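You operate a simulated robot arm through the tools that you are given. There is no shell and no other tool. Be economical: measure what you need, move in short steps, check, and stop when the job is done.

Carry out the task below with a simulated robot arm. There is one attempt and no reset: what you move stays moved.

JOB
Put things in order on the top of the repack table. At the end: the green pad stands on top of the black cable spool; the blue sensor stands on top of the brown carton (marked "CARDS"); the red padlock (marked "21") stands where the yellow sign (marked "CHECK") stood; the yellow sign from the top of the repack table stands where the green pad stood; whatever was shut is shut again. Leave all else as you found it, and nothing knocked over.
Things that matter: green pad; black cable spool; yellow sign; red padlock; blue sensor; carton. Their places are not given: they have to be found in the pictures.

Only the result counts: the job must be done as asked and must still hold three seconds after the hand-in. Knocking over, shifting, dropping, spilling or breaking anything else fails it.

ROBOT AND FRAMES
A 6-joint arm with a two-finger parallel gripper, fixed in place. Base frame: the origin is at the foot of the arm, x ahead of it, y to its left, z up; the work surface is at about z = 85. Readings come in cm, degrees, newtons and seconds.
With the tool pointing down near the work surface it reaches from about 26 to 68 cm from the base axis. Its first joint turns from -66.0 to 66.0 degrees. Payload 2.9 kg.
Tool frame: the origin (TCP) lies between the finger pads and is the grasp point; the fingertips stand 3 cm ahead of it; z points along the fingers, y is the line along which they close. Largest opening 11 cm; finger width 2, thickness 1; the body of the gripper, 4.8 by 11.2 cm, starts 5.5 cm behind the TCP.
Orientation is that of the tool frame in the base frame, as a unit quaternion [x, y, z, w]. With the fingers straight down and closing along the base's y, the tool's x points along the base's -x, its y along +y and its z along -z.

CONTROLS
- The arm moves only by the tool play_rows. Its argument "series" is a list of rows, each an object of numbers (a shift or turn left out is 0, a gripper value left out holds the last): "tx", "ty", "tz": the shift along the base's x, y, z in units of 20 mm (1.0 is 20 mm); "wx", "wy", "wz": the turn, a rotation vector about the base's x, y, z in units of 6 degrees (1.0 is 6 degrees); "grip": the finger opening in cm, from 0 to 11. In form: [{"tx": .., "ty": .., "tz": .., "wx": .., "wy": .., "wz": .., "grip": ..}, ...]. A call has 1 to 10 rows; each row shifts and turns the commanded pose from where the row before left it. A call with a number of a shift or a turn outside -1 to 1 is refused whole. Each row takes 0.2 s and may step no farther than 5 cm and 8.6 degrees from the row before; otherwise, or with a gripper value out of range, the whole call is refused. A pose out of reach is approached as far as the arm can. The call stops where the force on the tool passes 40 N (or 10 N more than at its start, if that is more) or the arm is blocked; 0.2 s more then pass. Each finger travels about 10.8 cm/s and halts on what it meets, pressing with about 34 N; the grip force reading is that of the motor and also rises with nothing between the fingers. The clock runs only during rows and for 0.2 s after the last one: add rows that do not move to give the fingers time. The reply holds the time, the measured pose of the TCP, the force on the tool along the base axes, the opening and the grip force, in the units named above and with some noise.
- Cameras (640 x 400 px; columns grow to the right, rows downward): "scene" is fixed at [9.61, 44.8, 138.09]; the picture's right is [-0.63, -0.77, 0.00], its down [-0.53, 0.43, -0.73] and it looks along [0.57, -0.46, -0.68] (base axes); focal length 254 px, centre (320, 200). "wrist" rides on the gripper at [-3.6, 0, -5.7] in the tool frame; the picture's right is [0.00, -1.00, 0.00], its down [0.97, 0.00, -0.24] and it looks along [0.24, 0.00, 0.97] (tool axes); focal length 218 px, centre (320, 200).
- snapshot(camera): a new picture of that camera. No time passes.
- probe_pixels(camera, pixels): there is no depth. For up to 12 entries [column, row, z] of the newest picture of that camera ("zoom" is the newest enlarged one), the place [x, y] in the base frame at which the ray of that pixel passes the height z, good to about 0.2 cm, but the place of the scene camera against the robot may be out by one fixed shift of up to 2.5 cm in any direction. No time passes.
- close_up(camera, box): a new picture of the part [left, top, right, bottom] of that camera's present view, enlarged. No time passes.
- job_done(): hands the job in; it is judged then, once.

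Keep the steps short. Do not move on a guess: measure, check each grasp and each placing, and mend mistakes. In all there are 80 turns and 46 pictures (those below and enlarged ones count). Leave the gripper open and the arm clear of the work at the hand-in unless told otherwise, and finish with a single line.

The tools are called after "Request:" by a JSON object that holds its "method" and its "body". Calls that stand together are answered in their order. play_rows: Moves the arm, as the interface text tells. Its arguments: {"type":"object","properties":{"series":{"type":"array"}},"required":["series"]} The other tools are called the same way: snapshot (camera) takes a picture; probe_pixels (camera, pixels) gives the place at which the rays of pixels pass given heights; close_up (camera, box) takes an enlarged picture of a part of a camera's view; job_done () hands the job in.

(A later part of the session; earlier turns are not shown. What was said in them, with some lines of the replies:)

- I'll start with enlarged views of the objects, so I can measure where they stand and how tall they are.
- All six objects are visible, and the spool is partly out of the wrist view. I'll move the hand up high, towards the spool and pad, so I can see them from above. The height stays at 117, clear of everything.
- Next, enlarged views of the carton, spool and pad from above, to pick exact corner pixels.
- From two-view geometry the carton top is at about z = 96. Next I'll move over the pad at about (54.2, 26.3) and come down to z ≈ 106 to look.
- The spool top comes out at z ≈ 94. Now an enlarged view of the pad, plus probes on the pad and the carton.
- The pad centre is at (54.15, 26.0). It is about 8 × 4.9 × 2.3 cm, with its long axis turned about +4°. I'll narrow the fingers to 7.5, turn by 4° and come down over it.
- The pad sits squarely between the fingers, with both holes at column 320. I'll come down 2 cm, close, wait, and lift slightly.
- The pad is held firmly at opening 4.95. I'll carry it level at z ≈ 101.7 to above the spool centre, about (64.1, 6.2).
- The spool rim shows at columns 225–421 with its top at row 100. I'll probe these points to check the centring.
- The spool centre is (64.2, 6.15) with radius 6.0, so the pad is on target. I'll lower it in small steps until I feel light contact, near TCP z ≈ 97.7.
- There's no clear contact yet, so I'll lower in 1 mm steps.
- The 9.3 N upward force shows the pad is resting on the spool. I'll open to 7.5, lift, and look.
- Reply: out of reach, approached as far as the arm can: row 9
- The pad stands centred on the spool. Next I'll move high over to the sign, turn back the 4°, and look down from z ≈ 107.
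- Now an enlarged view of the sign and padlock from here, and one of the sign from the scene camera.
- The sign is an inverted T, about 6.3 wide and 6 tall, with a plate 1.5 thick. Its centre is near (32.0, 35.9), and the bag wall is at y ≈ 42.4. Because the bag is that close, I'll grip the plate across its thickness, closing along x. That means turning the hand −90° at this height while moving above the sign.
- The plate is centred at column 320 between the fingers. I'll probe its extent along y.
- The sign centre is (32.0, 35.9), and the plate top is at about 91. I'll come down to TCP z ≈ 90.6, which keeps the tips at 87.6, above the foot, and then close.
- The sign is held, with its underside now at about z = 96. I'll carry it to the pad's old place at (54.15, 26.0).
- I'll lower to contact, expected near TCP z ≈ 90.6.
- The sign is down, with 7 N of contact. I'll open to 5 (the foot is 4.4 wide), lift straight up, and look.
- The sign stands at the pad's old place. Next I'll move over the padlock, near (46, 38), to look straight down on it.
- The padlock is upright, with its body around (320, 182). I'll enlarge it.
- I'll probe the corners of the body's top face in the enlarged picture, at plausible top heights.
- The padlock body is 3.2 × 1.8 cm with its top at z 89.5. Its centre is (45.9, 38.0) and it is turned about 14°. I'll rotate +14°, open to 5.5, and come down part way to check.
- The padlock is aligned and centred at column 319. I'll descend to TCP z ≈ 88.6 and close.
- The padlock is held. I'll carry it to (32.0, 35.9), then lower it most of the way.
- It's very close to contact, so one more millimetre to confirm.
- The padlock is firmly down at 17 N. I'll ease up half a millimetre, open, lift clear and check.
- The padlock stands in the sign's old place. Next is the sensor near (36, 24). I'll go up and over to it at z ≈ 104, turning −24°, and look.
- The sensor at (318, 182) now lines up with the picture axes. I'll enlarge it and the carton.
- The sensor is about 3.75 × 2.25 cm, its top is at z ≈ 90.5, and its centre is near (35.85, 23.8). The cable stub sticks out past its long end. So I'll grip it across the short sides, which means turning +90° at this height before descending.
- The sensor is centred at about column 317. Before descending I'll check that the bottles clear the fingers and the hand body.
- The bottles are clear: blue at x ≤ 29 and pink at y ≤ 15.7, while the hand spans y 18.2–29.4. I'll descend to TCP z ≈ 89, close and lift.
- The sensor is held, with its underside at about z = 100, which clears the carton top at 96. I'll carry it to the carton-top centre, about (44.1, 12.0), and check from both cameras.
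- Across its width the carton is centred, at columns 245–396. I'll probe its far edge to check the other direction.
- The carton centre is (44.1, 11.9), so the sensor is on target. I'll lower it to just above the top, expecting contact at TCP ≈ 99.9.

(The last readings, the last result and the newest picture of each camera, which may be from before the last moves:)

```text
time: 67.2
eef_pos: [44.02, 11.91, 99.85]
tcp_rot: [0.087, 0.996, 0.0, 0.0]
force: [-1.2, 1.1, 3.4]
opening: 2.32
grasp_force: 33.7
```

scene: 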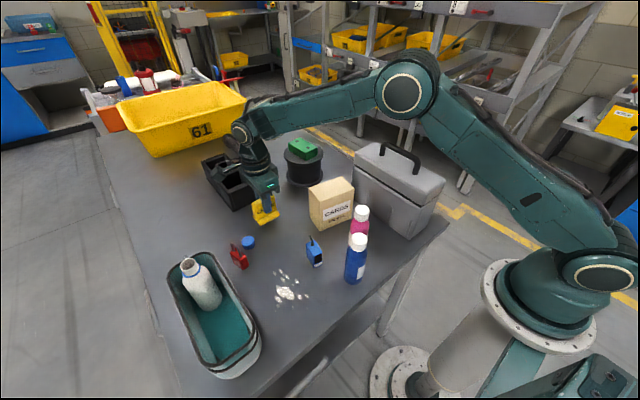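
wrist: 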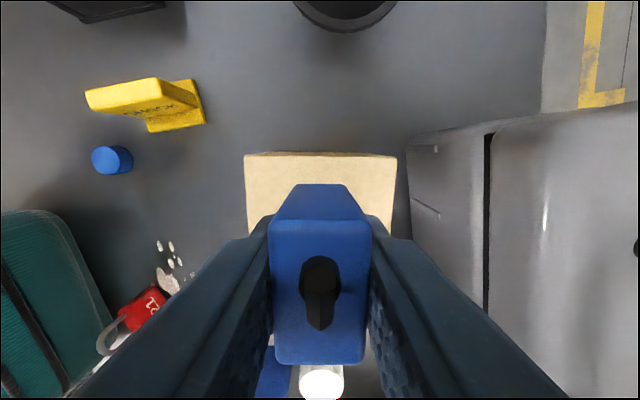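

Light contact at 3.4 N, so the sensor is resting on the carton. I'll open, lift straight up and check.

Request:
{"method": "play_rows", "body": {"series": [{"grip": 3.2}, {"grip": 5}, {}, {"tz": 0.5}, {"tz": 1}, {"tz": 1}, {"tz": 1}, {"tz": 1}, {"tz": 1}, {"tz": 0.5}]}}

Request:
{"method": "snapshot", "body": {"camera": "wrist"}}

Request:
{"method": "snapshot", "body": {"camera": "scene"}}

```text
time: 69.4
eef_pos: [44.0, 11.99, 111.76]
tcp_rot: [0.087, 0.996, 0.0, 0.0]
force: [0.8, 0.0, -0.4]
opening: 4.99
grasp_force: 0.0
```

```text
7 pictures are left
```

wrist: 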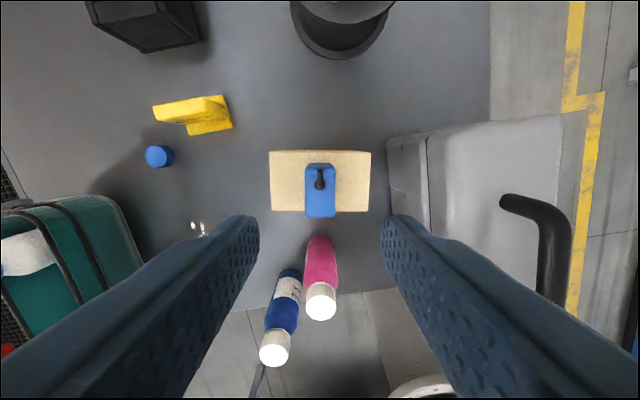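

```text
6 pictures are left
```

scene: 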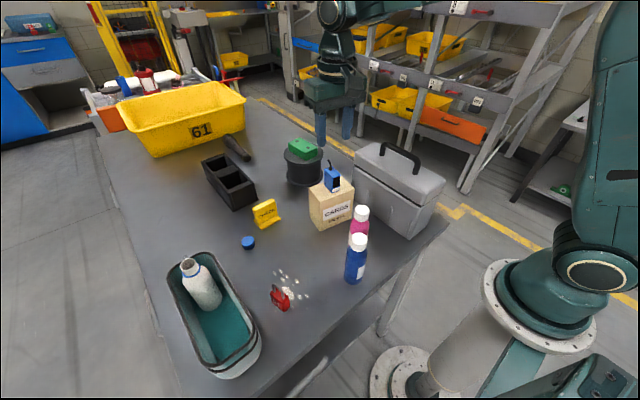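

All four objects are placed and upright. Nothing that was shut has been opened, and the other objects are where they were. I'll move the arm up and clear, open the gripper, and take a last close look.

Request:
{"method": "play_rows", "body": {"series": [{"tz": 1}, {"tz": 1}, {"ty": 0.9, "tx": -0.2, "grip": 11}, {"ty": 0.9, "tx": -0.2}, {"ty": 0.9, "tx": -0.2}, {"ty": 0.9, "tx": -0.2}, {"ty": 0.9, "tx": -0.2}, {}, {}]}}

Request:
{"method": "close_up", "body": {"camera": "scene", "box": [200, 130, 392, 320]}}

```text
time: 71.4
eef_pos: [42.03, 20.98, 115.82]
tcp_rot: [0.087, 0.996, 0.0, 0.0]
force: [0.2, -0.3, -0.3]
opening: 11.01
grasp_force: 0.0
```

```text
2.11 times, centred on (296, 225) of scene
```

zoom: 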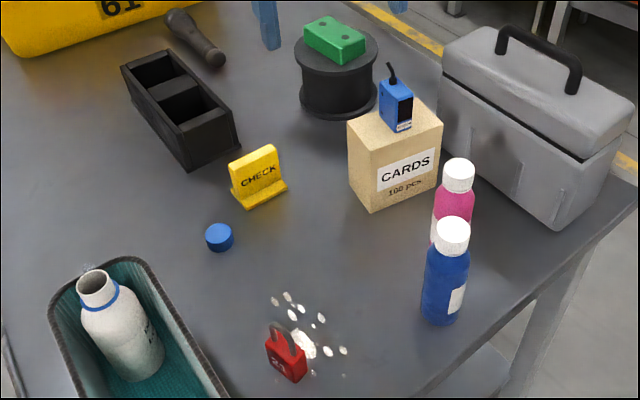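

The last view shows everything standing as asked, the gripper open and the arm clear. Handing in.

Request:
{"method": "job_done", "body": {}}

```text
The job is handed in.
```

The job is handed in: the green pad is on the black spool, the blue sensor is on the carton, the padlock is where the sign stood, the sign is where the pad stood, and nothing else was opened or moved.
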